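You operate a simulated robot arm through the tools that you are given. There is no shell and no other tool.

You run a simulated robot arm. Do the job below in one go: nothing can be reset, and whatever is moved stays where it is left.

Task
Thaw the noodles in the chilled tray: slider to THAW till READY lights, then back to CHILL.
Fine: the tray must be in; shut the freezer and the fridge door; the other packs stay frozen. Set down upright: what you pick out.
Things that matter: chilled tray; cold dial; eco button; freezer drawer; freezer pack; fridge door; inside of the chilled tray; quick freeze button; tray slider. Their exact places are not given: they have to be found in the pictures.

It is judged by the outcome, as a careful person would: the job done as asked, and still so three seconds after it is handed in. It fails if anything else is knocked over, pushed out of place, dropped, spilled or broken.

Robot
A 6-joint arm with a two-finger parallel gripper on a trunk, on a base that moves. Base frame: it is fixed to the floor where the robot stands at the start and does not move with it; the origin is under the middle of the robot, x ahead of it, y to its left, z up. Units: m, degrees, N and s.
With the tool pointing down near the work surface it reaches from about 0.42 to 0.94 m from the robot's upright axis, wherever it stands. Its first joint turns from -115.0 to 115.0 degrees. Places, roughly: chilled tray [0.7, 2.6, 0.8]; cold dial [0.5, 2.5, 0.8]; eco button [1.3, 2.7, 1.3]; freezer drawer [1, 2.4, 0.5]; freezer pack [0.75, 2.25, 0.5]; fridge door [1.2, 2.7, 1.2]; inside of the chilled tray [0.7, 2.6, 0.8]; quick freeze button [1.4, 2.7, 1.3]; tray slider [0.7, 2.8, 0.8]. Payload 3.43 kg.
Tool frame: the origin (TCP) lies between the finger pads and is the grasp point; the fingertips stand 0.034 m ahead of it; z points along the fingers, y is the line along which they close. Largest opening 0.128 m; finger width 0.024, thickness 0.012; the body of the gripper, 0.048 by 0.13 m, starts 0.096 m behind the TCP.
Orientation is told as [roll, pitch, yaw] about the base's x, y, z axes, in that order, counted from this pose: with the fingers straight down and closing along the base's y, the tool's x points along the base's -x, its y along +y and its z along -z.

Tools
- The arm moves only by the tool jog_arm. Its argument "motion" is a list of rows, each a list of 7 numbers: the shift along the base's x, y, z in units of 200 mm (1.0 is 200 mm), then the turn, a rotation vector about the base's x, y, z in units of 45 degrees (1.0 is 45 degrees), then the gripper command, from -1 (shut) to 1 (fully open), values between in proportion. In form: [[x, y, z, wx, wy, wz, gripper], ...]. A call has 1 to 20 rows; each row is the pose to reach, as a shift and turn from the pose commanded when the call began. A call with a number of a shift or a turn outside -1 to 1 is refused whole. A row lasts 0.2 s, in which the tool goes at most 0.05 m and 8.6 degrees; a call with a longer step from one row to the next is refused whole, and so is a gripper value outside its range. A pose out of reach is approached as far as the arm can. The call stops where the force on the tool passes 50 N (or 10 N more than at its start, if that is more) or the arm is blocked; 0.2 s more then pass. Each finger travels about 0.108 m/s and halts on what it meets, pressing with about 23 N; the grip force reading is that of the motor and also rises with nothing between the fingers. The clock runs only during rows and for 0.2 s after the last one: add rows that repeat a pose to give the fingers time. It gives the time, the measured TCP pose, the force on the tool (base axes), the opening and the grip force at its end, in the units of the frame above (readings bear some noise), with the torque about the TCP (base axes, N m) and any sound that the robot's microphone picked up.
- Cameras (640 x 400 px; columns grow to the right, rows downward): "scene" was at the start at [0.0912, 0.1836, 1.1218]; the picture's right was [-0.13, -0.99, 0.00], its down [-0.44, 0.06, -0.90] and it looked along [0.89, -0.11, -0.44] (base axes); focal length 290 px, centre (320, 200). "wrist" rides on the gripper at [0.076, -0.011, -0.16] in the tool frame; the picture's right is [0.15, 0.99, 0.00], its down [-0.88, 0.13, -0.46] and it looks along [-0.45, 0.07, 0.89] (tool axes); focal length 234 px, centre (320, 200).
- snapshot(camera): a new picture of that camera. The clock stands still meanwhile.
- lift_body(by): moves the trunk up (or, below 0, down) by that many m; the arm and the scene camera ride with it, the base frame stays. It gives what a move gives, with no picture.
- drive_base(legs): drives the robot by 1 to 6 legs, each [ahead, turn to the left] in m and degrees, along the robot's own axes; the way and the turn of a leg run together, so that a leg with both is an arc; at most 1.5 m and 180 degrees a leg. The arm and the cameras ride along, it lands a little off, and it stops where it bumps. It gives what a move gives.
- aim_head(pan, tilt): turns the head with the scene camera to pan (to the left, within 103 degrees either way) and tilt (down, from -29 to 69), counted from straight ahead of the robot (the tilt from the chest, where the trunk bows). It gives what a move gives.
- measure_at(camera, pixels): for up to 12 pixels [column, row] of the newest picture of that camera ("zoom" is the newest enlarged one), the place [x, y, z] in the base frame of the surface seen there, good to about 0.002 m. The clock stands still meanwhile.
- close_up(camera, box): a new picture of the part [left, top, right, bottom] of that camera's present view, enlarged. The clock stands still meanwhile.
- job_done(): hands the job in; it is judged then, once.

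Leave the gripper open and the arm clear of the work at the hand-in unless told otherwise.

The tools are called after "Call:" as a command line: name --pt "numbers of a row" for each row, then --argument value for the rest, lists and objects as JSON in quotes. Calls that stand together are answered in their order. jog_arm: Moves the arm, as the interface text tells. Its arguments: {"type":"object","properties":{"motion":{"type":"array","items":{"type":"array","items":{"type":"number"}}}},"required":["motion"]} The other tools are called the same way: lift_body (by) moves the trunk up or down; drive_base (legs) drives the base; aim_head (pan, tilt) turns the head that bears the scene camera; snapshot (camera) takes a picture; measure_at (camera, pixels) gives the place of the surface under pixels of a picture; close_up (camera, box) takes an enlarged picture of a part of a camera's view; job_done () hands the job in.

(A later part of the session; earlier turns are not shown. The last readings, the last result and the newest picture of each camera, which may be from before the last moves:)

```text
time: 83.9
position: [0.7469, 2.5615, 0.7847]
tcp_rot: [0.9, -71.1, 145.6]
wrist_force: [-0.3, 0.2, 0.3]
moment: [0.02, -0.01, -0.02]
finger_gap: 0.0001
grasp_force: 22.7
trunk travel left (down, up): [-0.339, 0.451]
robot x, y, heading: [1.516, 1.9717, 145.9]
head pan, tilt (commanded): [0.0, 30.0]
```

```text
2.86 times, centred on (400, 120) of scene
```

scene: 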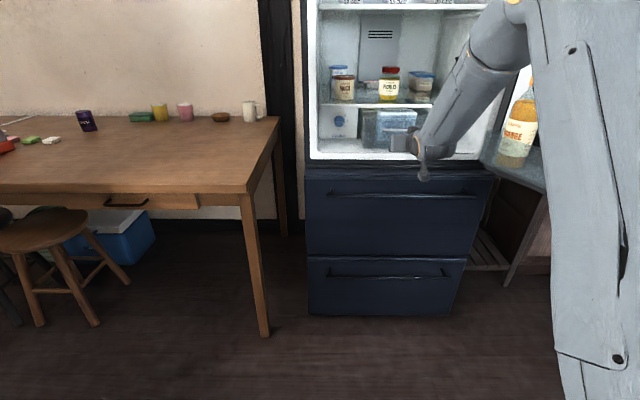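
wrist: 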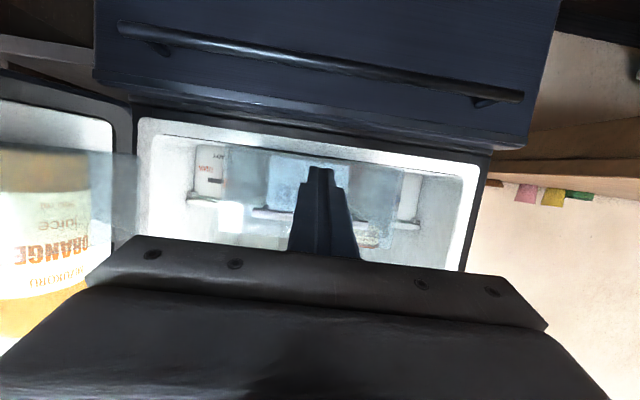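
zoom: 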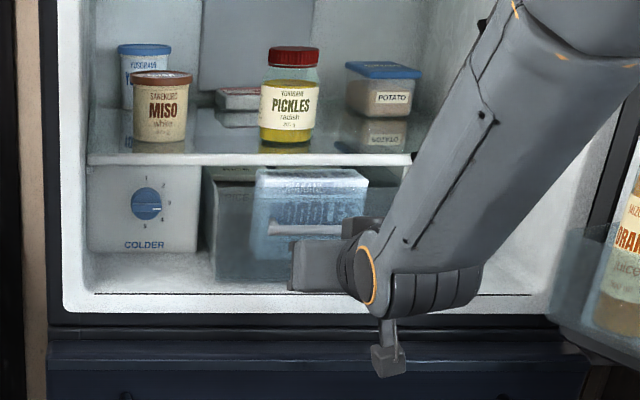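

The tray is moving in smoothly, and its front is now at n≈-0.863. Before the pack passes under the shelf I'll check the height clearance.

Call:
measure_at --camera "zoom" --pixels '[[330, 155], [330, 160], [330, 164], [330, 167], [310, 172], [300, 180], [280, 185], [220, 163], [340, 170]]'

Call:
close_up --camera "scene" --box '[350, 90, 450, 160]'

```text
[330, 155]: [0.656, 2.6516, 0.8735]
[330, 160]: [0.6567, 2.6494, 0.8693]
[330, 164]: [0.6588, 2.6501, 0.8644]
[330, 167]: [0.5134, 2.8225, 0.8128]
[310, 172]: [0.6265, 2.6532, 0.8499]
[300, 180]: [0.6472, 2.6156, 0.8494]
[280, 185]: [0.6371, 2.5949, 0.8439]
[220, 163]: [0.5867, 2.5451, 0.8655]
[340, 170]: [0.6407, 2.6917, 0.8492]
```

```text
5.71 times, centred on (400, 125) of scene
```

zoom: 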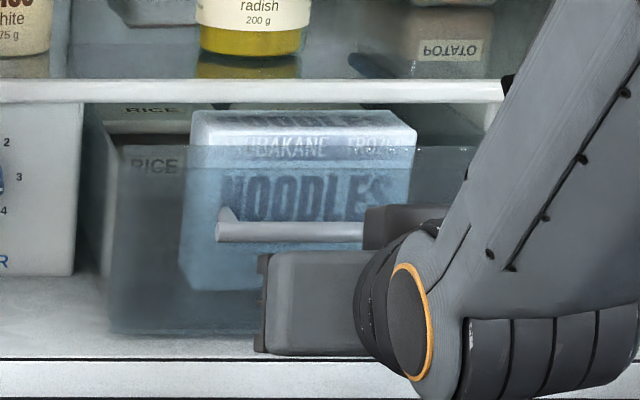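

The pack top is at 0.850 and the shelf underside is above 0.862, so it clears by about 1 cm. I'll continue the push until the tray seats.

Call:
jog_arm --pt "-0.041 0.028 0 0 0 0 -1" --pt "-0.0825 0.0565 0 0 0 0 -1" --pt "-0.124 0.085 0 0 0 0 -1" --pt "-0.165 0.113 0 0 0 0 -1" --pt "-0.206 0.141 0 0 0 0 -1" --pt "-0.248 0.17 0 0 0 0 -1" --pt "-0.289 0.198 0 0 0 0 -1" --pt "-0.33 0.226 0 0 0 0 -1" --pt "-0.371 0.254 0 0 0 0 -1" --pt "-0.413 0.283 0 0 0 0 -1" --pt "-0.454 0.311 0 0 0 0 -1" --pt "-0.495 0.339 0 0 0 0 -1" --pt "-0.536 0.367 0 0 0 0 -1"

Call:
close_up --camera "scene" --box '[300, 50, 500, 190]'

```text
time: 86.7
position: [0.6435, 2.6339, 0.7832]
tcp_rot: [0.8, -71.0, 145.6]
wrist_force: [31.5, -22.7, 12.3]
moment: [0.3, 0.33, 0.01]
finger_gap: 0.0
grasp_force: 23.6
trunk travel left (down, up): [-0.339, 0.451]
robot x, y, heading: [1.516, 1.9728, 146.0]
head pan, tilt (commanded): [0.0, 30.0]
stopped in row 13: the force on the tool passed its limit at 73 N (the readings are from after the stop); the commanded pose is now the measured one
```

```text
2.86 times, centred on (400, 120) of scene
```

zoom: 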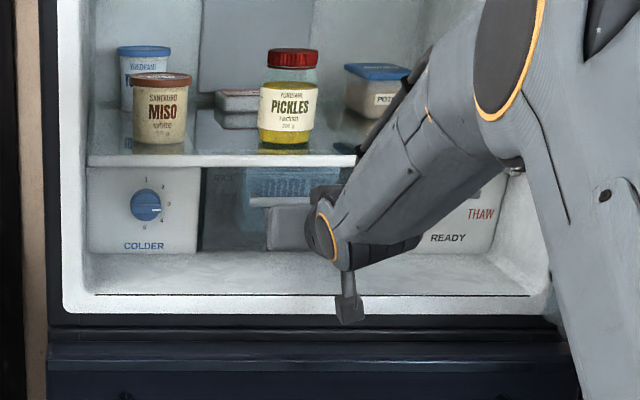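

The tray seated against a firm stop with its front at n≈-0.989, level with the dial panel. I'll retract straight back so I can see the slider panel.

Call:
jog_arm --pt "0.15 -0.103 0 0 0 0 -1" --pt "0.3 -0.206 0 0 0 0 -1" --pt "0.45 -0.309 0 0 0 0 -1" --pt "0.6 -0.412 0 0 0 0 -1" --pt "0.75 -0.515 0 0 0 0 -1" --pt "0.9 -0.618 0 0 0 0 -1"

Call:
close_up --camera "scene" --box '[300, 50, 500, 190]'

Call:
snapshot --camera "wrist"

```text
time: 88.1
position: [0.8208, 2.5084, 0.7778]
tcp_rot: [0.8, -70.7, 145.5]
wrist_force: [-0.3, 1.1, -0.5]
moment: [0.01, 0.01, -0.02]
finger_gap: 0.0
grasp_force: 23.6
trunk travel left (down, up): [-0.339, 0.451]
robot x, y, heading: [1.5164, 1.971, 145.9]
head pan, tilt (commanded): [0.0, 30.0]
```

```text
2.86 times, centred on (400, 120) of scene
```

zoom: 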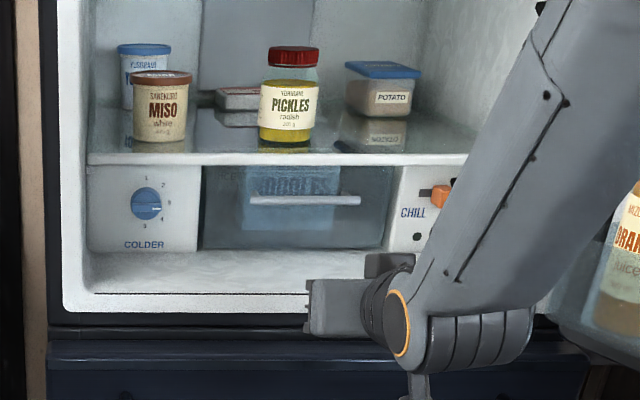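

```text
taken
```

wrist: 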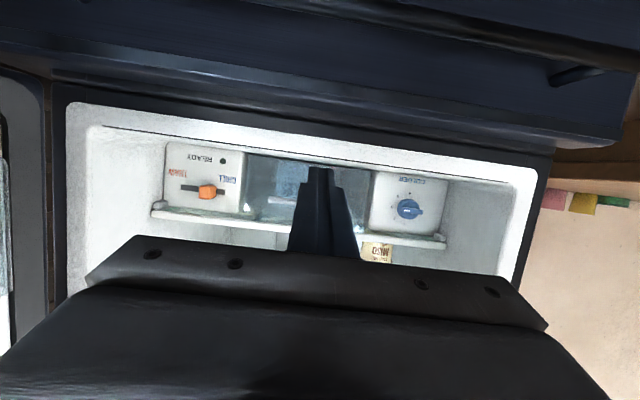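

The tray is fully in, with the noodles visible behind its front. The wrist camera sees the slider (upside down) at about (207,191), so I'll zoom there and measure the knob, the slot and the right-hand wall.

Call:
close_up --camera "wrist" --box '[60, 90, 260, 230]'

```text
2.86 times, centred on (160, 160) of wrist
```

zoom: 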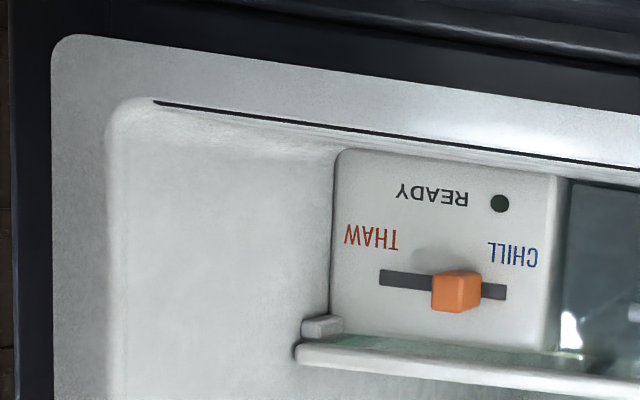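

Call:
measure_at --camera "zoom" --pixels '[[436, 295], [476, 300], [455, 275], [382, 277], [504, 292], [345, 250], [550, 250], [115, 200], [80, 200], [200, 250], [500, 203], [455, 308]]'

```text
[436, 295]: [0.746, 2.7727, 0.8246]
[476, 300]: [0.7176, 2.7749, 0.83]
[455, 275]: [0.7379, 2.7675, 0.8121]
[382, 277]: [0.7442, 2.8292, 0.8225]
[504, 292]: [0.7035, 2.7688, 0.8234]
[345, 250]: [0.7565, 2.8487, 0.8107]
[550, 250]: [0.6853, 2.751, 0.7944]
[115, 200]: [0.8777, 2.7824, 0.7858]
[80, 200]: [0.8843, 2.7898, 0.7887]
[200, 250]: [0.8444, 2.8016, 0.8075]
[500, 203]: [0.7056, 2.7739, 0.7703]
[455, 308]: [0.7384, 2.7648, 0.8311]
```

The knob spans a≈2.69–2.712 at z≈0.823, and the slot runs to a≈2.755. The fridge's inner right wall is at a≈2.79. To keep the gripper body off that wall I'll yaw the tool 10° toward the right and stage in front of the knob's left side.

Call:
jog_arm --pt "0.02 0.14 0.06 0 0 -0.05 -1" --pt "0.045 0.3 0.12 0 0 -0.11 -1" --pt "0.07 0.48 0.2 0 0 -0.17 -1" --pt "0.097 0.673 0.275 0 0 -0.222 -1" --pt "0.097 0.673 0.275 0 0 -0.222 -1"

Call:
snapshot --camera "wrist"

Call:
snapshot --camera "scene"

```text
time: 89.3
position: [0.842, 2.6463, 0.8365]
tcp_rot: [0.8, -70.7, 135.5]
wrist_force: [-0.6, 0.8, -0.6]
moment: [-0.02, 0.03, 0.0]
finger_gap: 0.0
grasp_force: 22.7
trunk travel left (down, up): [-0.339, 0.451]
robot x, y, heading: [1.5154, 1.9736, 146.1]
head pan, tilt (commanded): [0.0, 30.0]
```

```text
taken
```

wrist: 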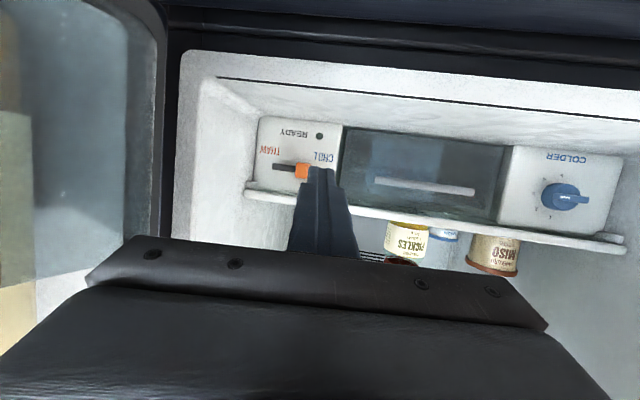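

```text
taken
```

scene: 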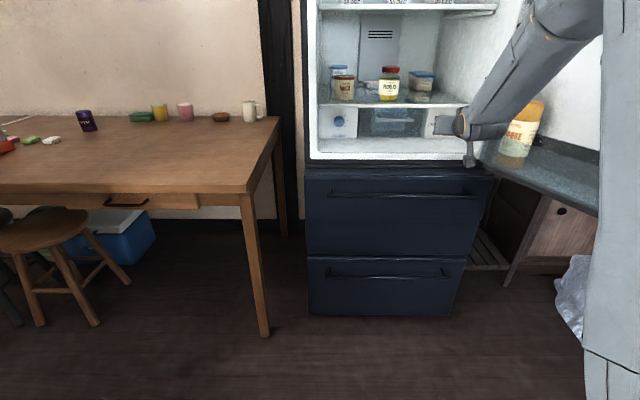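

The fingertip lines up just left of the knob, which appears to the right in the flipped wrist view. I'll move straight in to beside the knob, stopping about 1 cm short of the panel.

Call:
jog_arm --pt "-0.13 0.089 -0.005 0 0 0 -1" --pt "-0.26 0.178 -0.01 0 0 0 -1" --pt "-0.38 0.26 -0.0175 0 0 0 -1" --pt "-0.49 0.3355 -0.0175 0 0 0 -1" --pt "-0.588 0.4026 -0.0175 0 0 0 -1"

Call:
snapshot --camera "wrist"

Call:
close_up --camera "wrist" --box '[220, 90, 400, 220]'

```text
time: 90.5
position: [0.7241, 2.7258, 0.831]
tcp_rot: [0.8, -70.7, 135.7]
wrist_force: [-0.2, 0.0, 0.6]
moment: [-0.06, -0.01, -0.01]
finger_gap: 0.0
grasp_force: 22.8
trunk travel left (down, up): [-0.339, 0.451]
robot x, y, heading: [1.5126, 1.9708, 146.0]
head pan, tilt (commanded): [0.0, 30.0]
```

```text
taken
```

wrist: 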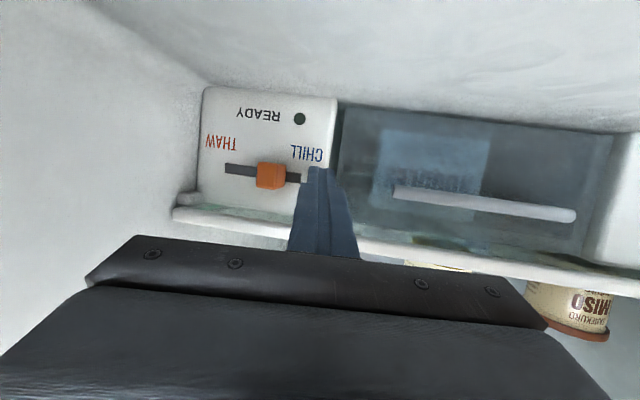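

```text
3.08 times, centred on (310, 155) of wrist
```

zoom: 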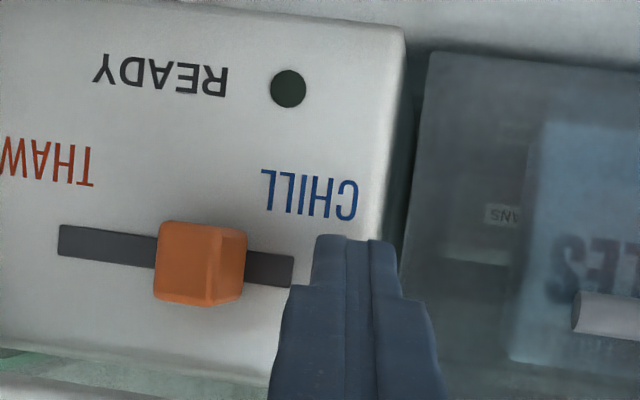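

The fingertip is beside the knob's CHILL side. I'll push it right toward THAW in small steps.

Call:
jog_arm --pt "0.02 0.029 0 0 0 0 -1" --pt "0.04 0.058 0 0 0 0 -1" --pt "0.06 0.0875 0 0 0 0 -1" --pt "0.08 0.117 0 0 0 0 -1" --pt "0.1 0.146 0 0 0 0 -1" --pt "0.12 0.175 0 0 0 0 -1" --pt "0.14 0.204 0 0 0 0 -1" --pt "0.15 0.219 0 0 0 0 -1"

Call:
close_up --camera "wrist" --box '[180, 60, 420, 220]'

```text
time: 92.3
position: [0.7542, 2.7686, 0.8311]
tcp_rot: [0.6, -70.7, 135.7]
wrist_force: [-0.4, -1.7, 0.6]
moment: [0.03, -0.03, 0.07]
finger_gap: 0.0001
grasp_force: 22.9
trunk travel left (down, up): [-0.339, 0.451]
robot x, y, heading: [1.5166, 1.9741, 145.9]
head pan, tilt (commanded): [0.0, 30.0]
```

```text
2.50 times, centred on (300, 140) of wrist
```

zoom: 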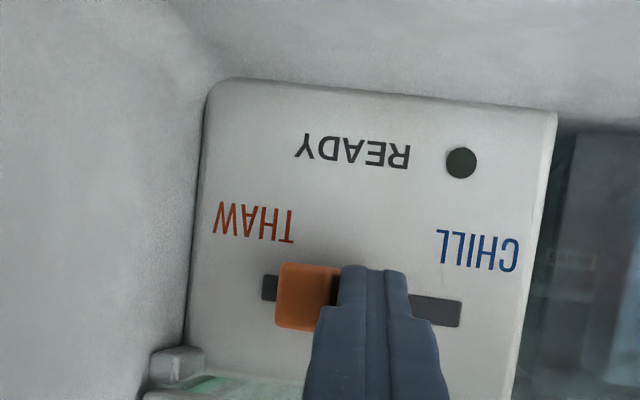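

The knob is nearly at the THAW end with a little slot left. I'll push a few more millimetres until it stops.

Call:
jog_arm --pt "0.01 0.0146 0 0 0 0 -1" --pt "0.02 0.029 0 0 0 0 -1" --pt "0.03 0.0437 0 0 0 0 -1" --pt "0.04 0.058 0 0 0 0 -1"

Call:
close_up --camera "wrist" --box '[180, 60, 420, 220]'

```text
time: 93.2
position: [0.7539, 2.769, 0.8316]
tcp_rot: [0.5, -70.8, 136.6]
wrist_force: [0.5, -16.5, 3.3]
moment: [0.02, 0.02, 0.32]
finger_gap: 0.0001
grasp_force: 22.9
trunk travel left (down, up): [-0.339, 0.451]
robot x, y, heading: [1.5154, 1.9725, 146.5]
head pan, tilt (commanded): [0.0, 30.0]
stopped in row 4: the force on the tool passed its limit at 55 N (the readings are from after the stop); the commanded pose is now the measured one
```

```text
2.50 times, centred on (300, 140) of wrist
```

zoom: 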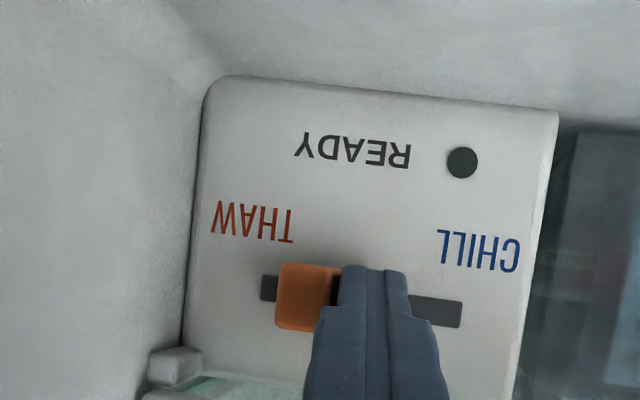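

The knob is at its THAW stop, with 55 N reached as it bottomed out. READY is still dark. I'll ease off and pull the tip back a few centimetres. While thawing runs I'll open the fingers to straddle the knob later.

Call:
jog_arm --pt "-0.02 -0.029 0 0 0 0 -1" --pt "-0.045 -0.066 0 0 0 0 -1" --pt "0.1 -0.165 0 0 0 0 -1" --pt "0.25 -0.27 0 0 0 0 0.25" --pt "0.25 -0.27 0 0 0 0 0.25" --pt "0.25 -0.27 0 0 0 0 0.25"

Call:
close_up --camera "wrist" --box '[180, 60, 420, 220]'

```text
time: 94.6
position: [0.8074, 2.718, 0.8317]
tcp_rot: [0.7, -70.7, 136.3]
wrist_force: [-0.9, 0.8, -0.8]
moment: [0.0, 0.0, -0.03]
finger_gap: 0.08
grasp_force: 0.1
trunk travel left (down, up): [-0.339, 0.451]
robot x, y, heading: [1.5156, 1.9703, 146.2]
head pan, tilt (commanded): [0.0, 30.0]
```

```text
2.50 times, centred on (300, 140) of wrist
```

zoom: 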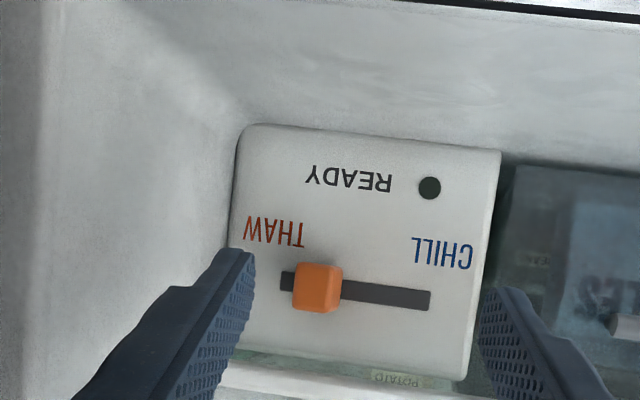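

READY is still dark. I'll measure the knob's new place, then wait in 4 s steps while watching the lamp.

Call:
measure_at --camera "zoom" --pixels '[[297, 290], [337, 285], [318, 300], [285, 280], [428, 297], [318, 290]]'

Call:
jog_arm --pt "0 0 0 0 0 0 0.25" --pt "0 0 0 0 0 0 0.25" --pt "0 0 0 0 0 0 0.25" --pt "0 0 0 0 0 0 0.25" --pt "0 0 0 0 0 0 0.25" --pt "0 0 0 0 0 0 0.25" --pt "0 0 0 0 0 0 0.25" --pt "0 0 0 0 0 0 0.25" --pt "0 0 0 0 0 0 0.25" --pt "0 0 0 0 0 0 0.25" --pt "0 0 0 0 0 0 0.25" --pt "0 0 0 0 0 0 0.25" --pt "0 0 0 0 0 0 0.25" --pt "0 0 0 0 0 0 0.25" --pt "0 0 0 0 0 0 0.25" --pt "0 0 0 0 0 0 0.25" --pt "0 0 0 0 0 0 0.25" --pt "0 0 0 0 0 0 0.25" --pt "0 0 0 0 0 0 0.25" --pt "0 0 0 0 0 0 0.25"

Call:
close_up --camera "wrist" --box '[180, 60, 420, 220]'

```text
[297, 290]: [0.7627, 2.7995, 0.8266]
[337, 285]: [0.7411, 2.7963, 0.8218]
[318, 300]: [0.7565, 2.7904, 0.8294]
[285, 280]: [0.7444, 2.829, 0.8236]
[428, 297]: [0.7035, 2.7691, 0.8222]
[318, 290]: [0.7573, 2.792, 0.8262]
```

```text
time: 98.8
position: [0.8055, 2.718, 0.8333]
tcp_rot: [0.7, -70.7, 136.4]
wrist_force: [-0.5, 0.2, 0.5]
moment: [0.03, 0.01, -0.02]
finger_gap: 0.0801
grasp_force: 0.0
trunk travel left (down, up): [-0.339, 0.451]
robot x, y, heading: [1.5141, 1.9731, 146.3]
head pan, tilt (commanded): [0.0, 30.0]
```

```text
2.50 times, centred on (300, 140) of wrist
```

zoom: 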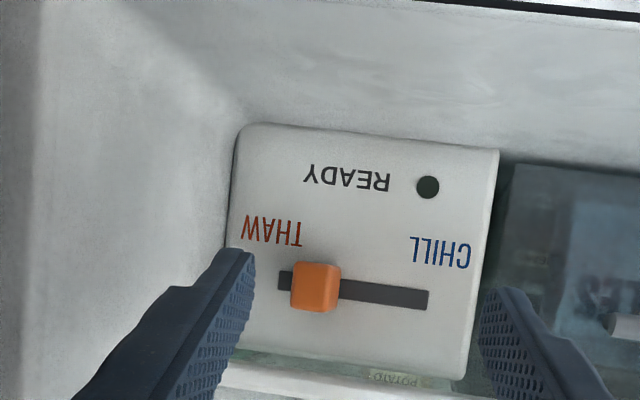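

The knob is firmly at THAW and the lamp is still dark after about 6 s. I'll keep waiting.

Call:
jog_arm --pt "0 0 0 0 0 0 0.25" --pt "0 0 0 0 0 0 0.25" --pt "0 0 0 0 0 0 0.25" --pt "0 0 0 0 0 0 0.25" --pt "0 0 0 0 0 0 0.25" --pt "0 0 0 0 0 0 0.25" --pt "0 0 0 0 0 0 0.25" --pt "0 0 0 0 0 0 0.25" --pt "0 0 0 0 0 0 0.25" --pt "0 0 0 0 0 0 0.25" --pt "0 0 0 0 0 0 0.25" --pt "0 0 0 0 0 0 0.25" --pt "0 0 0 0 0 0 0.25" --pt "0 0 0 0 0 0 0.25" --pt "0 0 0 0 0 0 0.25" --pt "0 0 0 0 0 0 0.25" --pt "0 0 0 0 0 0 0.25" --pt "0 0 0 0 0 0 0.25" --pt "0 0 0 0 0 0 0.25" --pt "0 0 0 0 0 0 0.25"

Call:
close_up --camera "wrist" --box '[180, 60, 420, 220]'

```text
time: 103.0
position: [0.8058, 2.7188, 0.832]
tcp_rot: [0.6, -70.8, 136.4]
wrist_force: [-0.2, -0.3, -0.9]
moment: [0.02, -0.03, -0.03]
finger_gap: 0.08
grasp_force: 0.0
trunk travel left (down, up): [-0.339, 0.451]
robot x, y, heading: [1.5191, 1.9766, 146.3]
head pan, tilt (commanded): [0.0, 30.0]
```

```text
2.50 times, centred on (300, 140) of wrist
```

zoom: 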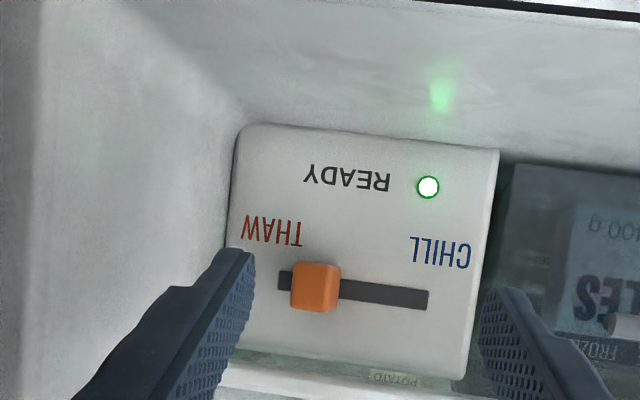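

READY is lit green. Straight away I'll straddle the knob with the opened fingers and slide it back to CHILL with the right-hand finger.

Call:
jog_arm --pt "0.0444 0.065 0 0 0 0 0.25" --pt "-0.054 0.132 0 0 0 0 0.25" --pt "-0.153 0.2 0 0 0 0 0.25" --pt "-0.2515 0.2675 0 0 0 0 0.25" --pt "-0.27 0.241 0 0 0 0 0.25" --pt "-0.288 0.214 0 0 0 0 0.25" --pt "-0.3066 0.187 0 0 0 0 0.25" --pt "-0.325 0.16 0 0 0 0 0.25" --pt "-0.3435 0.1335 0 0 0 0 0.25" --pt "-0.362 0.107 0 0 0 0 0.25" --pt "-0.38 0.08 0 0 0 0 0.25" --pt "-0.3985 0.053 0 0 0 0 0.25"

Call:
close_up --camera "wrist" --box '[180, 60, 420, 220]'

```text
time: 105.6
position: [0.7278, 2.7305, 0.8309]
tcp_rot: [0.8, -70.7, 136.0]
wrist_force: [10.1, 24.2, -0.2]
moment: [0.28, -0.13, 0.0]
finger_gap: 0.0933
grasp_force: 11.9
trunk travel left (down, up): [-0.339, 0.451]
robot x, y, heading: [1.5164, 1.9762, 145.8]
head pan, tilt (commanded): [0.0, 30.0]
```

```text
2.50 times, centred on (300, 140) of wrist
```

zoom: 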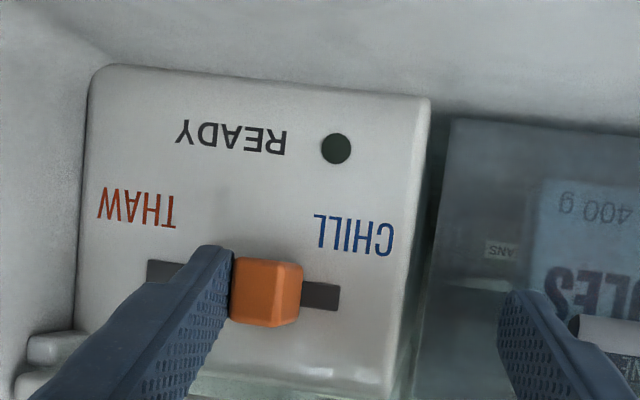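

READY has gone off and the knob is back on the CHILL side; the finger is pressing it at about 26 N against its stop. I'll measure the knob against its original place.

Call:
measure_at --camera "zoom" --pixels '[[245, 295], [265, 290], [295, 295], [280, 310], [335, 295], [152, 272]]'

```text
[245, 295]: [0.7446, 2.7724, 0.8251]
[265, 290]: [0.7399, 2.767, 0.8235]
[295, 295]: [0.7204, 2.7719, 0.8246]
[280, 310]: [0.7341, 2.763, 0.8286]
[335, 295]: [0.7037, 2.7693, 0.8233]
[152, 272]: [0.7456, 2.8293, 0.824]
```

The knob's edges read a=2.694–2.708, the same as its original CHILL place. I'll ease off and withdraw straight back out of the fridge.

Call:
jog_arm --pt "0.02 0.029 0 0 0 0 0.25" --pt "0.12 -0.04 0 0 0 0 0.25" --pt "0.26 -0.136 0 0 0 0 0.25" --pt "0.4 -0.232 0 0 0 0 0.25" --pt "0.54 -0.328 0 0 0 0 0.25" --pt "0.68 -0.424 0 0 0 0 0.25" --pt "0.82 -0.52 0 0 0 0 0.25" --pt "0.95 -0.609 0 0 0 0 0.25"

Call:
close_up --camera "wrist" --box '[150, 80, 550, 260]'

Call:
snapshot --camera "scene"

```text
time: 107.4
position: [0.9144, 2.6068, 0.8298]
tcp_rot: [0.3, -70.8, 136.9]
wrist_force: [-16.9, -5.9, 0.9]
moment: [0.12, -0.34, 0.31]
finger_gap: 0.0711
grasp_force: 0.2
trunk travel left (down, up): [-0.339, 0.451]
robot x, y, heading: [1.5161, 1.9732, 146.5]
head pan, tilt (commanded): [0.0, 30.0]
```

```text
1.60 times, centred on (350, 170) of wrist
```

zoom: 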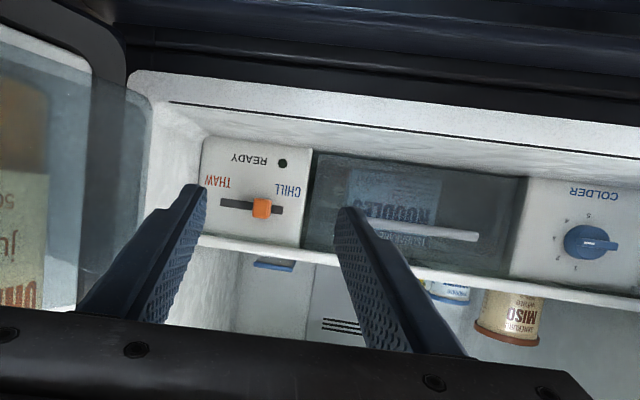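

```text
taken
```

scene: 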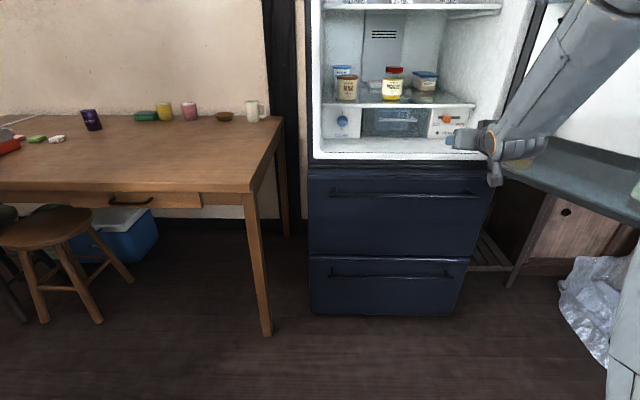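

There's a 17 N side force: the right finger is touching the door's bottle shelf. I'll move left, away from it, before withdrawing further.

Call:
jog_arm --pt "-0.03 -0.045 0 0 0 0 0" --pt "-0.07 -0.1 0 0 0 0 -0.5" --pt "-0.14 -0.2 0 0 0 0 -1" --pt "-0.2 -0.29 0 0 0 0 -1"

Call:
aim_head --pan -25 --tilt 20

Call:
snapshot --camera "scene"

```text
time: 108.4
position: [0.8738, 2.5484, 0.8289]
tcp_rot: [0.7, -70.7, 136.3]
wrist_force: [0.4, 0.1, -0.1]
moment: [0.02, 0.03, 0.01]
finger_gap: 0.0
grasp_force: 22.7
trunk travel left (down, up): [-0.339, 0.451]
robot x, y, heading: [1.5127, 1.9743, 146.3]
head pan, tilt (commanded): [0.0, 30.0]
```

```text
time: 109.3
position: [0.874, 2.5474, 0.8283]
tcp_rot: [0.6, -70.8, 136.4]
wrist_force: [-0.6, 0.4, 0.5]
moment: [0.0, -0.02, 0.03]
finger_gap: 0.0003
grasp_force: 22.8
trunk travel left (down, up): [-0.339, 0.451]
robot x, y, heading: [1.5189, 1.9712, 146.4]
head pan, tilt (commanded): [-25.0, 20.0]
```

```text
taken
```

scene: 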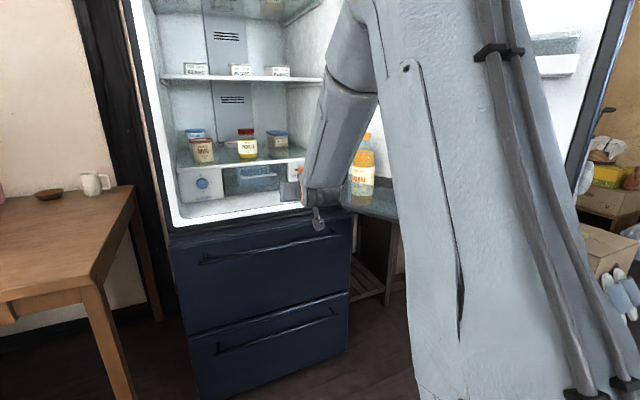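

The arm is clear of the shelf now but blocks my view of the door. I'll retract it and look at the door properly.

Call:
jog_arm --pt "0.15 -0.13 0.05 0 0 0 -1" --pt "0.3 -0.26 0.1 0 0 0 -1" --pt "0.42 -0.4 0.15 0 0 0 -1" --pt "0.5 -0.55 0.2 0 0 0 -1" --pt "0.56 -0.7 0.25 0 0 0 -1"

Call:
drive_base --legs '[[-0.14, 0]]'

Call:
snapshot --camera "scene"

```text
time: 110.5
position: [0.9865, 2.4077, 0.8784]
tcp_rot: [0.7, -70.6, 136.3]
wrist_force: [0.6, -0.2, -1.1]
moment: [0.05, 0.0, 0.0]
finger_gap: 0.0
grasp_force: 23.3
trunk travel left (down, up): [-0.339, 0.451]
robot x, y, heading: [1.5166, 1.9753, 146.5]
head pan, tilt (commanded): [-25.0, 20.0]
```

```text
time: 111.8
position: [1.1043, 2.3265, 0.8779]
tcp_rot: [0.5, -70.7, 136.6]
wrist_force: [0.2, -0.1, -1.1]
moment: [0.0, 0.01, 0.01]
finger_gap: 0.0
grasp_force: 23.0
trunk travel left (down, up): [-0.339, 0.451]
robot x, y, heading: [1.6328, 1.8931, 146.5]
head pan, tilt (commanded): [-25.0, 20.0]
```

```text
taken
```

scene: 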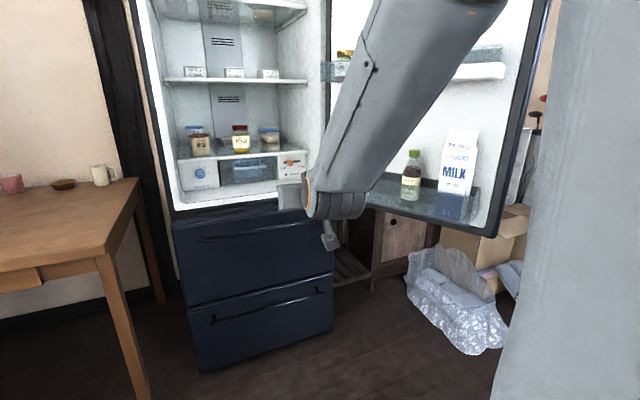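

I can see the door's lower shelf with ponzu and milk near the free end. I'll measure the door edge, shelf rail and bottles.

Call:
close_up --camera "scene" --box '[340, 0, 560, 250]'

Call:
measure_at --camera "scene" --pixels '[[490, 232], [515, 130], [535, 40], [465, 222], [380, 205], [475, 195], [455, 165], [410, 190], [400, 187], [510, 60], [505, 150], [432, 182]]'

```text
1.60 times, centred on (450, 125) of scene
```

zoom: 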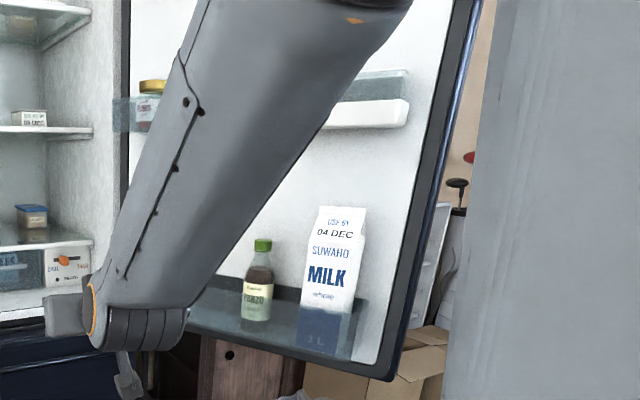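

```text
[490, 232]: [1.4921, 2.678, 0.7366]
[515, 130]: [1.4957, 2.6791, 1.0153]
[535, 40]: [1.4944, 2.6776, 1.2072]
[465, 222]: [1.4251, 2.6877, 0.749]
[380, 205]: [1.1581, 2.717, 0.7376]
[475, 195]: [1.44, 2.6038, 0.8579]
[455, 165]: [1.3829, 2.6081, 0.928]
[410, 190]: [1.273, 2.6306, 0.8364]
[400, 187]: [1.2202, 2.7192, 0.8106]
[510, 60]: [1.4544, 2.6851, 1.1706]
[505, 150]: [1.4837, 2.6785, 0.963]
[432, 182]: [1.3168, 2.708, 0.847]
```

The door is at about 28° past straight out, with its end at a≈3.055. I want to see its upper pockets and edge better, so I'll raise the trunk and swing the arm to the left.

Call:
lift_body --by 0.35

Call:
jog_arm --pt "-0.09 -0.13 0 0 0 0 -1" --pt "-0.18 -0.26 0 0 0 0 -1" --pt "-0.27 -0.4 0 0 0 0 -1" --pt "-0.36 -0.53 0 0 0 0 -1" --pt "-0.45 -0.66 0 0 0 0 -1" --pt "-0.56 -0.82 0 0 0 0 -1"

Call:
aim_head --pan -30 --tilt 20

Call:
snapshot --camera "scene"

```text
time: 115.2
position: [1.1044, 2.3264, 1.2284]
tcp_rot: [0.6, -70.7, 136.7]
wrist_force: [-0.7, 0.2, 0.3]
moment: [0.02, -0.03, 0.02]
finger_gap: 0.0
grasp_force: 23.0
trunk travel left (down, up): [-0.689, 0.101]
robot x, y, heading: [1.6322, 1.8968, 146.6]
head pan, tilt (commanded): [-25.0, 20.0]
```

```text
time: 116.7
position: [0.991, 2.1611, 1.2262]
tcp_rot: [0.5, -70.8, 136.7]
wrist_force: [0.7, 0.5, 0.4]
moment: [-0.02, -0.01, 0.03]
finger_gap: 0.0
grasp_force: 22.9
trunk travel left (down, up): [-0.689, 0.101]
robot x, y, heading: [1.6327, 1.8933, 146.5]
head pan, tilt (commanded): [-25.0, 20.0]
```

```text
time: 117.3
position: [0.9912, 2.1615, 1.2256]
tcp_rot: [0.6, -70.7, 136.6]
wrist_force: [-0.4, -1.0, 0.4]
moment: [0.03, -0.01, -0.01]
finger_gap: 0.0
grasp_force: 23.0
trunk travel left (down, up): [-0.689, 0.101]
robot x, y, heading: [1.6334, 1.8929, 146.2]
head pan, tilt (commanded): [-30.0, 20.0]
```

```text
taken
```

scene: 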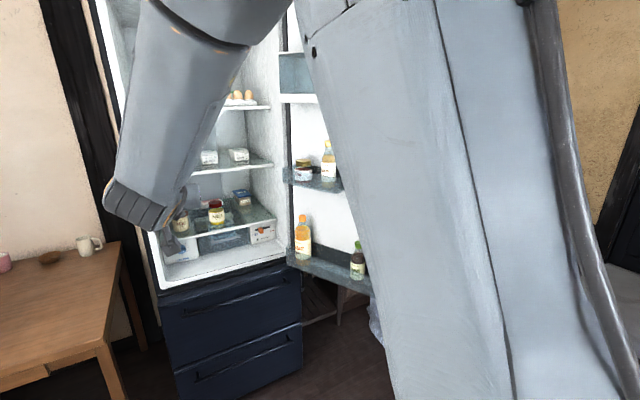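

The raised arm blocks the view even more. The robust way is to get round to the outer side of the door and push it shut from there, away from its buttons. First I'll fold the arm in, with the tool back to vertical and close to my body, so that I can turn safely.

Call:
jog_arm --pt "0.12 0 0 -0.114 -0.121 0 -1" --pt "0.24 0 0 -0.229 -0.242 0 -1" --pt "0.36 0 0 -0.343 -0.363 0 -1" --pt "0.48 0 0 -0.458 -0.485 0 -1" --pt "0.6 0 0 -0.572 -0.606 0 -1" --pt "0.72 0 0 -0.687 -0.727 0 -1"

Call:
jog_arm --pt "0.05 0 0 -0.098 -0.104 0 -1" --pt "0.1 0 0 -0.196 -0.208 0 -1" --pt "0.15 0 0 -0.294 -0.311 0 -1" --pt "0.2 0 0 -0.392 -0.415 0 -1"

```text
time: 118.7
position: [1.13, 2.1524, 1.2195]
tcp_rot: [-1.0, -26.6, 136.7]
wrist_force: [-0.6, -0.1, 0.5]
moment: [0.0, 0.02, 0.02]
finger_gap: 0.0002
grasp_force: 23.6
out of reach, approached as far as the arm can: row 6
trunk travel left (down, up): [-0.689, 0.101]
robot x, y, heading: [1.6354, 1.8944, 146.6]
head pan, tilt (commanded): [-30.0, 20.0]
```

```text
time: 119.7
position: [1.1779, 2.1478, 1.1858]
tcp_rot: [-12.4, -7.3, 137.3]
wrist_force: [0.0, -0.8, 0.2]
moment: [0.04, -0.02, -0.04]
finger_gap: 0.0001
grasp_force: 22.9
out of reach, approached as far as the arm can: row 1, 2, 3, 4
trunk travel left (down, up): [-0.689, 0.101]
robot x, y, heading: [1.6348, 1.8964, 146.4]
head pan, tilt (commanded): [-30.0, 20.0]
```

The arm is folded to about 0.52 m from my axis, while the milk carton is about 0.74 m away. I'll check where the elbow sits before turning.

Call:
aim_head --pan -10 --tilt 30

Call:
snapshot --camera "scene"

```text
time: 120.5
position: [1.1777, 2.1485, 1.1871]
tcp_rot: [-12.3, -7.3, 137.4]
wrist_force: [0.1, 0.7, 0.1]
moment: [0.0, -0.03, 0.0]
finger_gap: 0.0
grasp_force: 23.2
trunk travel left (down, up): [-0.689, 0.101]
robot x, y, heading: [1.6332, 1.8957, 146.3]
head pan, tilt (commanded): [-10.0, 30.0]
```

```text
taken
```

scene: 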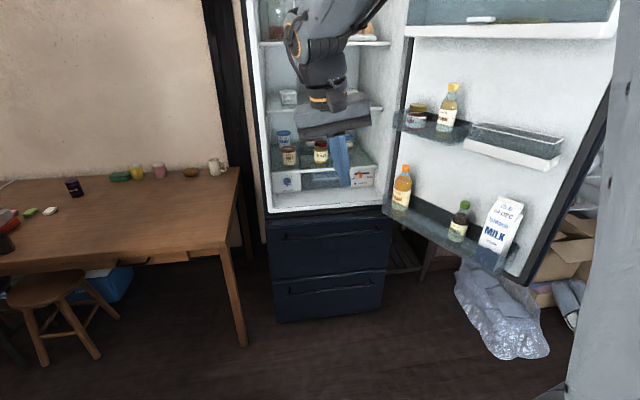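

Now the whole door is visible. The right-hand middle pocket, near (515,140), looks empty and close to the free end, so hooking it from inside may be simpler than driving round. I'll zoom and measure.

Call:
close_up --camera "scene" --box '[380, 60, 620, 290]'

Call:
measure_at --camera "scene" --pixels '[[465, 145], [510, 160], [557, 160], [480, 127], [560, 140], [515, 142], [535, 270], [575, 190], [600, 110], [500, 215], [460, 205], [495, 150]]'

```text
1.74 times, centred on (500, 175) of scene
```

zoom: 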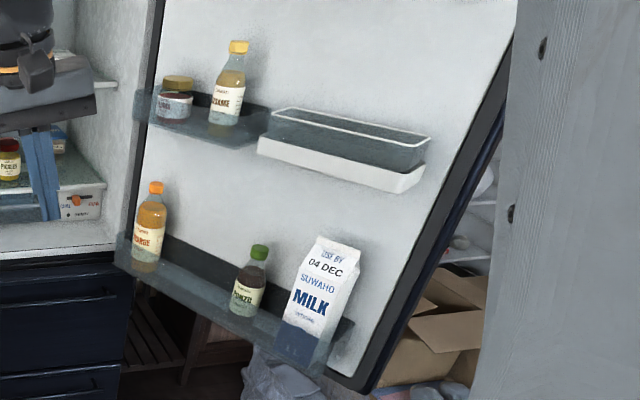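

```text
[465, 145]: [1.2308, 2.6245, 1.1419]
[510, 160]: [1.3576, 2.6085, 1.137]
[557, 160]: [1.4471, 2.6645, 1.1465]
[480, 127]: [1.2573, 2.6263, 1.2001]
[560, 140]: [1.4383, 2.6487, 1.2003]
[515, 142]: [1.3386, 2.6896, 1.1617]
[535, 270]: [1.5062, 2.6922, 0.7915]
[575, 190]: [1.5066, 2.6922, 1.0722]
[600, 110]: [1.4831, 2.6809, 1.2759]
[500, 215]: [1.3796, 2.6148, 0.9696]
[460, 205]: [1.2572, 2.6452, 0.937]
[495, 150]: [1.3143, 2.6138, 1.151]
```

The pocket is shallow, so hooking there is poor. A better plan is to move right along the aisle and hook the door's outer free corner with a forward-pointing finger. I'll check the floor there, the plastic bag and the boxes, before driving.

Call:
measure_at --camera "scene" --pixels '[[500, 330], [545, 340], [520, 358], [460, 290], [560, 310], [575, 330], [540, 395], [420, 330], [570, 260], [585, 300], [555, 380]]'

```text
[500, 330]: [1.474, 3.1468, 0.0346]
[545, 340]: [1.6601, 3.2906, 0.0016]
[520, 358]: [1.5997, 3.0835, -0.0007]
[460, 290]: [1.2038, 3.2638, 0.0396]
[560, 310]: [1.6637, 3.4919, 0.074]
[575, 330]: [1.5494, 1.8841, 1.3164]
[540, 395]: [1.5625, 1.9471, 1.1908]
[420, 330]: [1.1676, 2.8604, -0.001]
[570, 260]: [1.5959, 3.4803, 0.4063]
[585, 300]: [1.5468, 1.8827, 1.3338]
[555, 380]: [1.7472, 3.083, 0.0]
```

The bag and boxes all lie at n < -0.45, well off my path at n≈0.28. I'll turn right 90° with the arm folded.

Call:
drive_base --legs '[[0, -90]]'

Call:
aim_head --pan 0 --tilt 25

Call:
snapshot --camera "scene"

```text
time: 124.8
position: [1.899, 2.3451, 1.1859]
tcp_rot: [-12.3, -7.4, 46.1]
wrist_force: [-0.1, -0.4, -0.6]
moment: [0.0, 0.02, 0.01]
finger_gap: 0.0
grasp_force: 23.1
trunk travel left (down, up): [-0.689, 0.101]
robot x, y, heading: [1.6337, 1.8948, 55.0]
head pan, tilt (commanded): [-10.0, 30.0]
```

```text
time: 125.5
position: [1.9004, 2.3442, 1.1877]
tcp_rot: [-12.4, -7.3, 46.0]
wrist_force: [-0.5, -0.4, -0.5]
moment: [-0.02, -0.05, 0.01]
finger_gap: 0.0001
grasp_force: 22.8
trunk travel left (down, up): [-0.689, 0.101]
robot x, y, heading: [1.6347, 1.8944, 55.3]
head pan, tilt (commanded): [0.0, 25.0]
```

```text
taken
```

scene: 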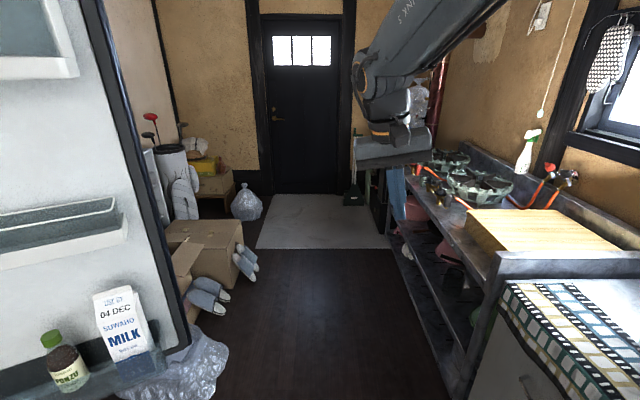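

The aisle ahead is clear, with the door on my left and the counter on my right. I'll drive ahead 0.45 m.

Call:
drive_base --legs '[[0.45, 0]]'

Call:
aim_head --pan 60 --tilt 30

Call:
snapshot --camera "scene"

```text
time: 128.2
position: [2.1577, 2.7142, 1.1875]
tcp_rot: [-12.4, -7.4, 46.0]
wrist_force: [1.2, -0.1, 0.5]
moment: [-0.01, 0.03, -0.01]
finger_gap: 0.0
grasp_force: 23.9
trunk travel left (down, up): [-0.689, 0.101]
robot x, y, heading: [1.888, 2.2626, 55.1]
head pan, tilt (commanded): [0.0, 25.0]
```

```text
time: 129.6
position: [2.1573, 2.7141, 1.1874]
tcp_rot: [-12.4, -7.4, 46.0]
wrist_force: [0.5, -0.1, -0.2]
moment: [-0.02, 0.01, 0.0]
finger_gap: 0.0002
grasp_force: 23.5
trunk travel left (down, up): [-0.689, 0.101]
robot x, y, heading: [1.8904, 2.2614, 55.2]
head pan, tilt (commanded): [60.0, 30.0]
```

```text
taken
```

scene: 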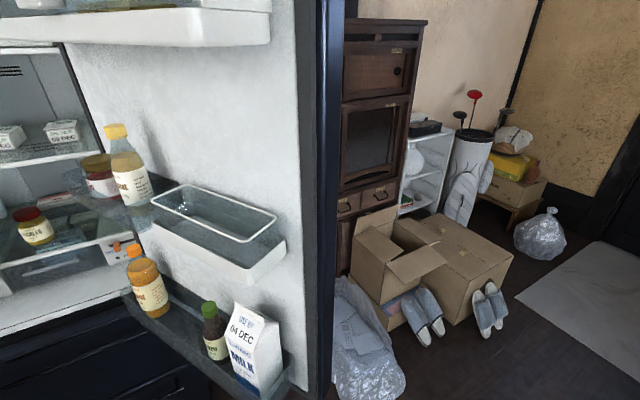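

From here I see the door's end face at columns 312–343, and the outer side beyond it is open space. I'll measure the end-face corners.

Call:
measure_at --camera "scene" --pixels '[[300, 200], [314, 200], [328, 200], [340, 200], [340, 300], [340, 60], [325, 300], [316, 100], [346, 250], [333, 380]]'

Call:
close_up --camera "scene" --box '[260, 0, 420, 400]'

```text
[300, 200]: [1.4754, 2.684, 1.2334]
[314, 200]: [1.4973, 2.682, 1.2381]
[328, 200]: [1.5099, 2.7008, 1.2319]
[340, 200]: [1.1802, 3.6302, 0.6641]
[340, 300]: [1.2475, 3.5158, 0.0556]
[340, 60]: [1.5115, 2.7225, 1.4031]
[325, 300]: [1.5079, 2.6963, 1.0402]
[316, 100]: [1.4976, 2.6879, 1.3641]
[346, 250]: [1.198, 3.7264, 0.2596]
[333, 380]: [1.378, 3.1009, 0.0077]
```

```text
1.00 times, centred on (340, 200) of scene (not enlarged: the box is as wide or as high as the picture)
```

zoom: 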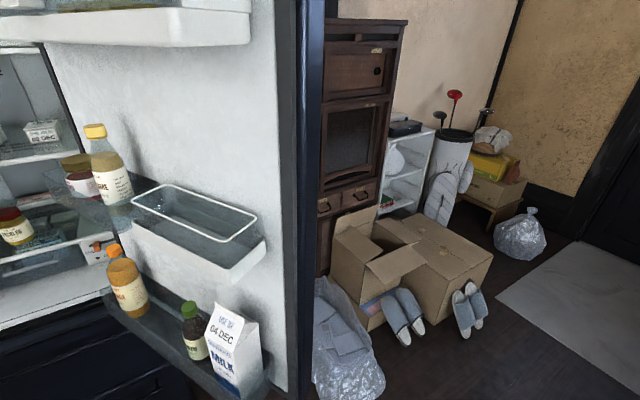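

The door's outer corner is at about (1.511, 2.728), n≈-0.295, a≈3.105. I'll swing the arm to the left side of my base in two moves, turning the gripper toward pointing at the fridge side and staying well outside the door.

Call:
jog_arm --pt "-0.135 0.092 0 0 0 0.167 -1" --pt "-0.27 0.185 0 0 0 0.333 -1" --pt "-0.405 0.277 0 0 0 0.5 -1" --pt "-0.54 0.369 0 0 0 0.667 -1" --pt "-0.675 0.462 0 0 0 0.833 -1" --pt "-0.81 0.554 0 0 0 1.0 -1"

Call:
jog_arm --pt "-0.156 0.067 0 0 0 0.167 -1" --pt "-0.313 0.133 0 0 0 0.333 -1" --pt "-0.469 0.2 0 0 0 0.5 -1" --pt "-0.625 0.267 0 0 0 0.667 -1" --pt "-0.782 0.333 0 0 0 0.833 -1" --pt "-0.938 0.4 0 0 0 1.0 -1"

Call:
snapshot --camera "scene"

```text
time: 130.9
position: [1.9775, 2.8237, 1.1819]
tcp_rot: [-13.5, -7.7, 90.5]
wrist_force: [-0.4, -0.3, 0.7]
moment: [0.01, 0.06, 0.03]
finger_gap: 0.0
grasp_force: 22.8
out of reach, approached as far as the arm can: row 5, 6
trunk travel left (down, up): [-0.689, 0.101]
robot x, y, heading: [1.8933, 2.2624, 55.2]
head pan, tilt (commanded): [60.0, 30.0]
```

```text
time: 132.3
position: [1.7474, 2.834, 1.1522]
tcp_rot: [-13.1, -8.5, 114.2]
wrist_force: [0.5, -0.9, -0.2]
moment: [0.02, -0.03, 0.01]
finger_gap: 0.0004
grasp_force: 23.0
out of reach, approached as far as the arm can: row 1, 2, 3, 4, 5, 6
trunk travel left (down, up): [-0.689, 0.101]
robot x, y, heading: [1.8921, 2.2628, 55.4]
head pan, tilt (commanded): [60.0, 30.0]
```

```text
taken
```

scene: 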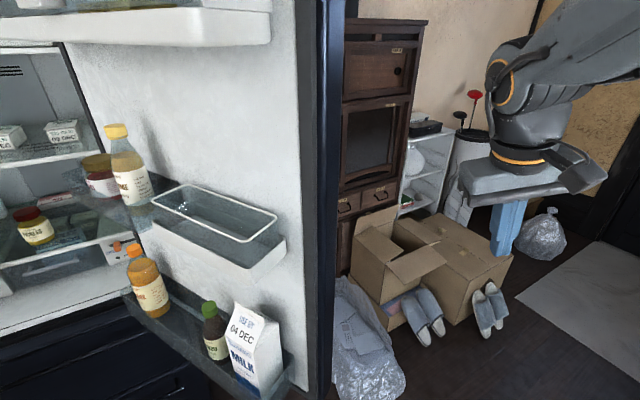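

The gripper reached yaw 114° before a wrist limit. I'll extend slightly outward and tip the tool up toward horizontal while levelling its roll.

Call:
jog_arm --pt "-0.032 0.113 0 0.124 0.119 0.008 -1" --pt "-0.064 0.226 0 0.249 0.238 0.016 -1" --pt "-0.096 0.338 0 0.373 0.357 0.024 -1" --pt "-0.128 0.451 0 0.498 0.476 0.032 -1" --pt "-0.16 0.564 0 0.622 0.595 0.04 -1"

Call:
snapshot --camera "scene"

```text
time: 133.6
position: [1.7343, 2.9394, 1.1331]
tcp_rot: [-8.3, -45.8, 116.3]
wrist_force: [0.8, 0.5, -0.3]
moment: [0.0, -0.01, -0.02]
finger_gap: 0.0001
grasp_force: 22.6
out of reach, approached as far as the arm can: row 1, 2, 3, 4, 5
trunk travel left (down, up): [-0.689, 0.101]
robot x, y, heading: [1.8913, 2.2651, 55.3]
head pan, tilt (commanded): [60.0, 30.0]
```

```text
taken
```

scene: 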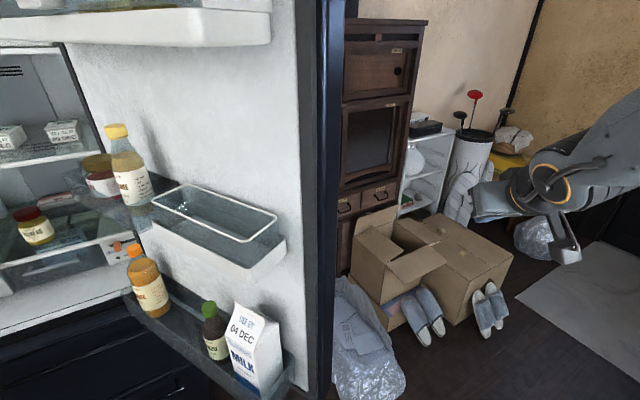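

The tool is now 46° forward. I'll keep tipping and yawing toward the fridge side, and lower a little to stay away from the buttons' height.

Call:
jog_arm --pt "-0.04 0.028 -0.1 0.088 0.072 0.093 -1" --pt "-0.08 0.056 -0.2 0.176 0.145 0.187 -1" --pt "-0.12 0.085 -0.3 0.264 0.217 0.28 -1" --pt "-0.16 0.113 -0.4 0.352 0.29 0.374 -1" --pt "-0.206 0.141 -0.5 0.44 0.362 0.467 -1"

Call:
snapshot --camera "scene"

Call:
snapshot --camera "wrist"

```text
time: 134.8
position: [1.6918, 2.9687, 1.034]
tcp_rot: [-5.4, -71.2, 135.1]
wrist_force: [0.3, -0.8, 0.5]
moment: [-0.04, -0.05, -0.05]
finger_gap: 0.0
grasp_force: 22.8
trunk travel left (down, up): [-0.689, 0.101]
robot x, y, heading: [1.8905, 2.2637, 55.0]
head pan, tilt (commanded): [60.0, 30.0]
```

```text
taken
```

scene: 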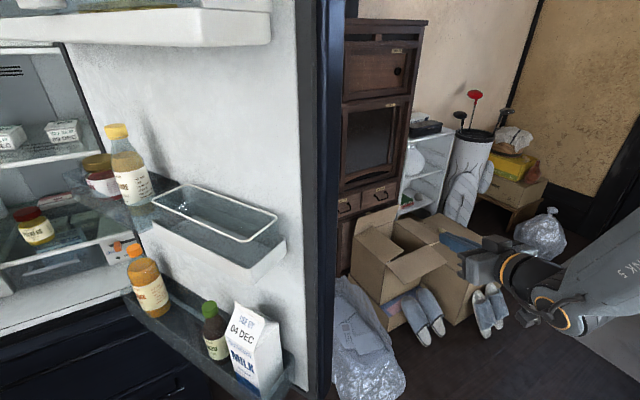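

```text
taken
```

wrist: 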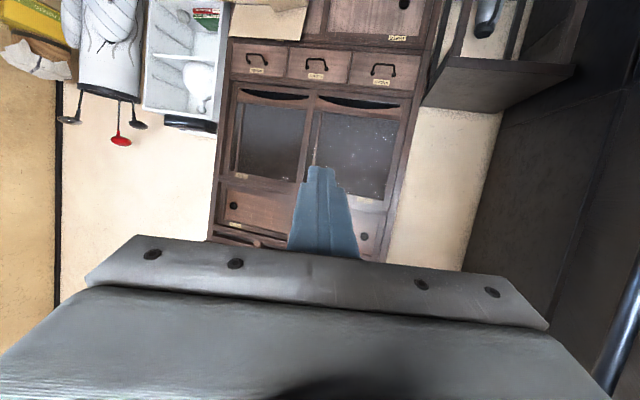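

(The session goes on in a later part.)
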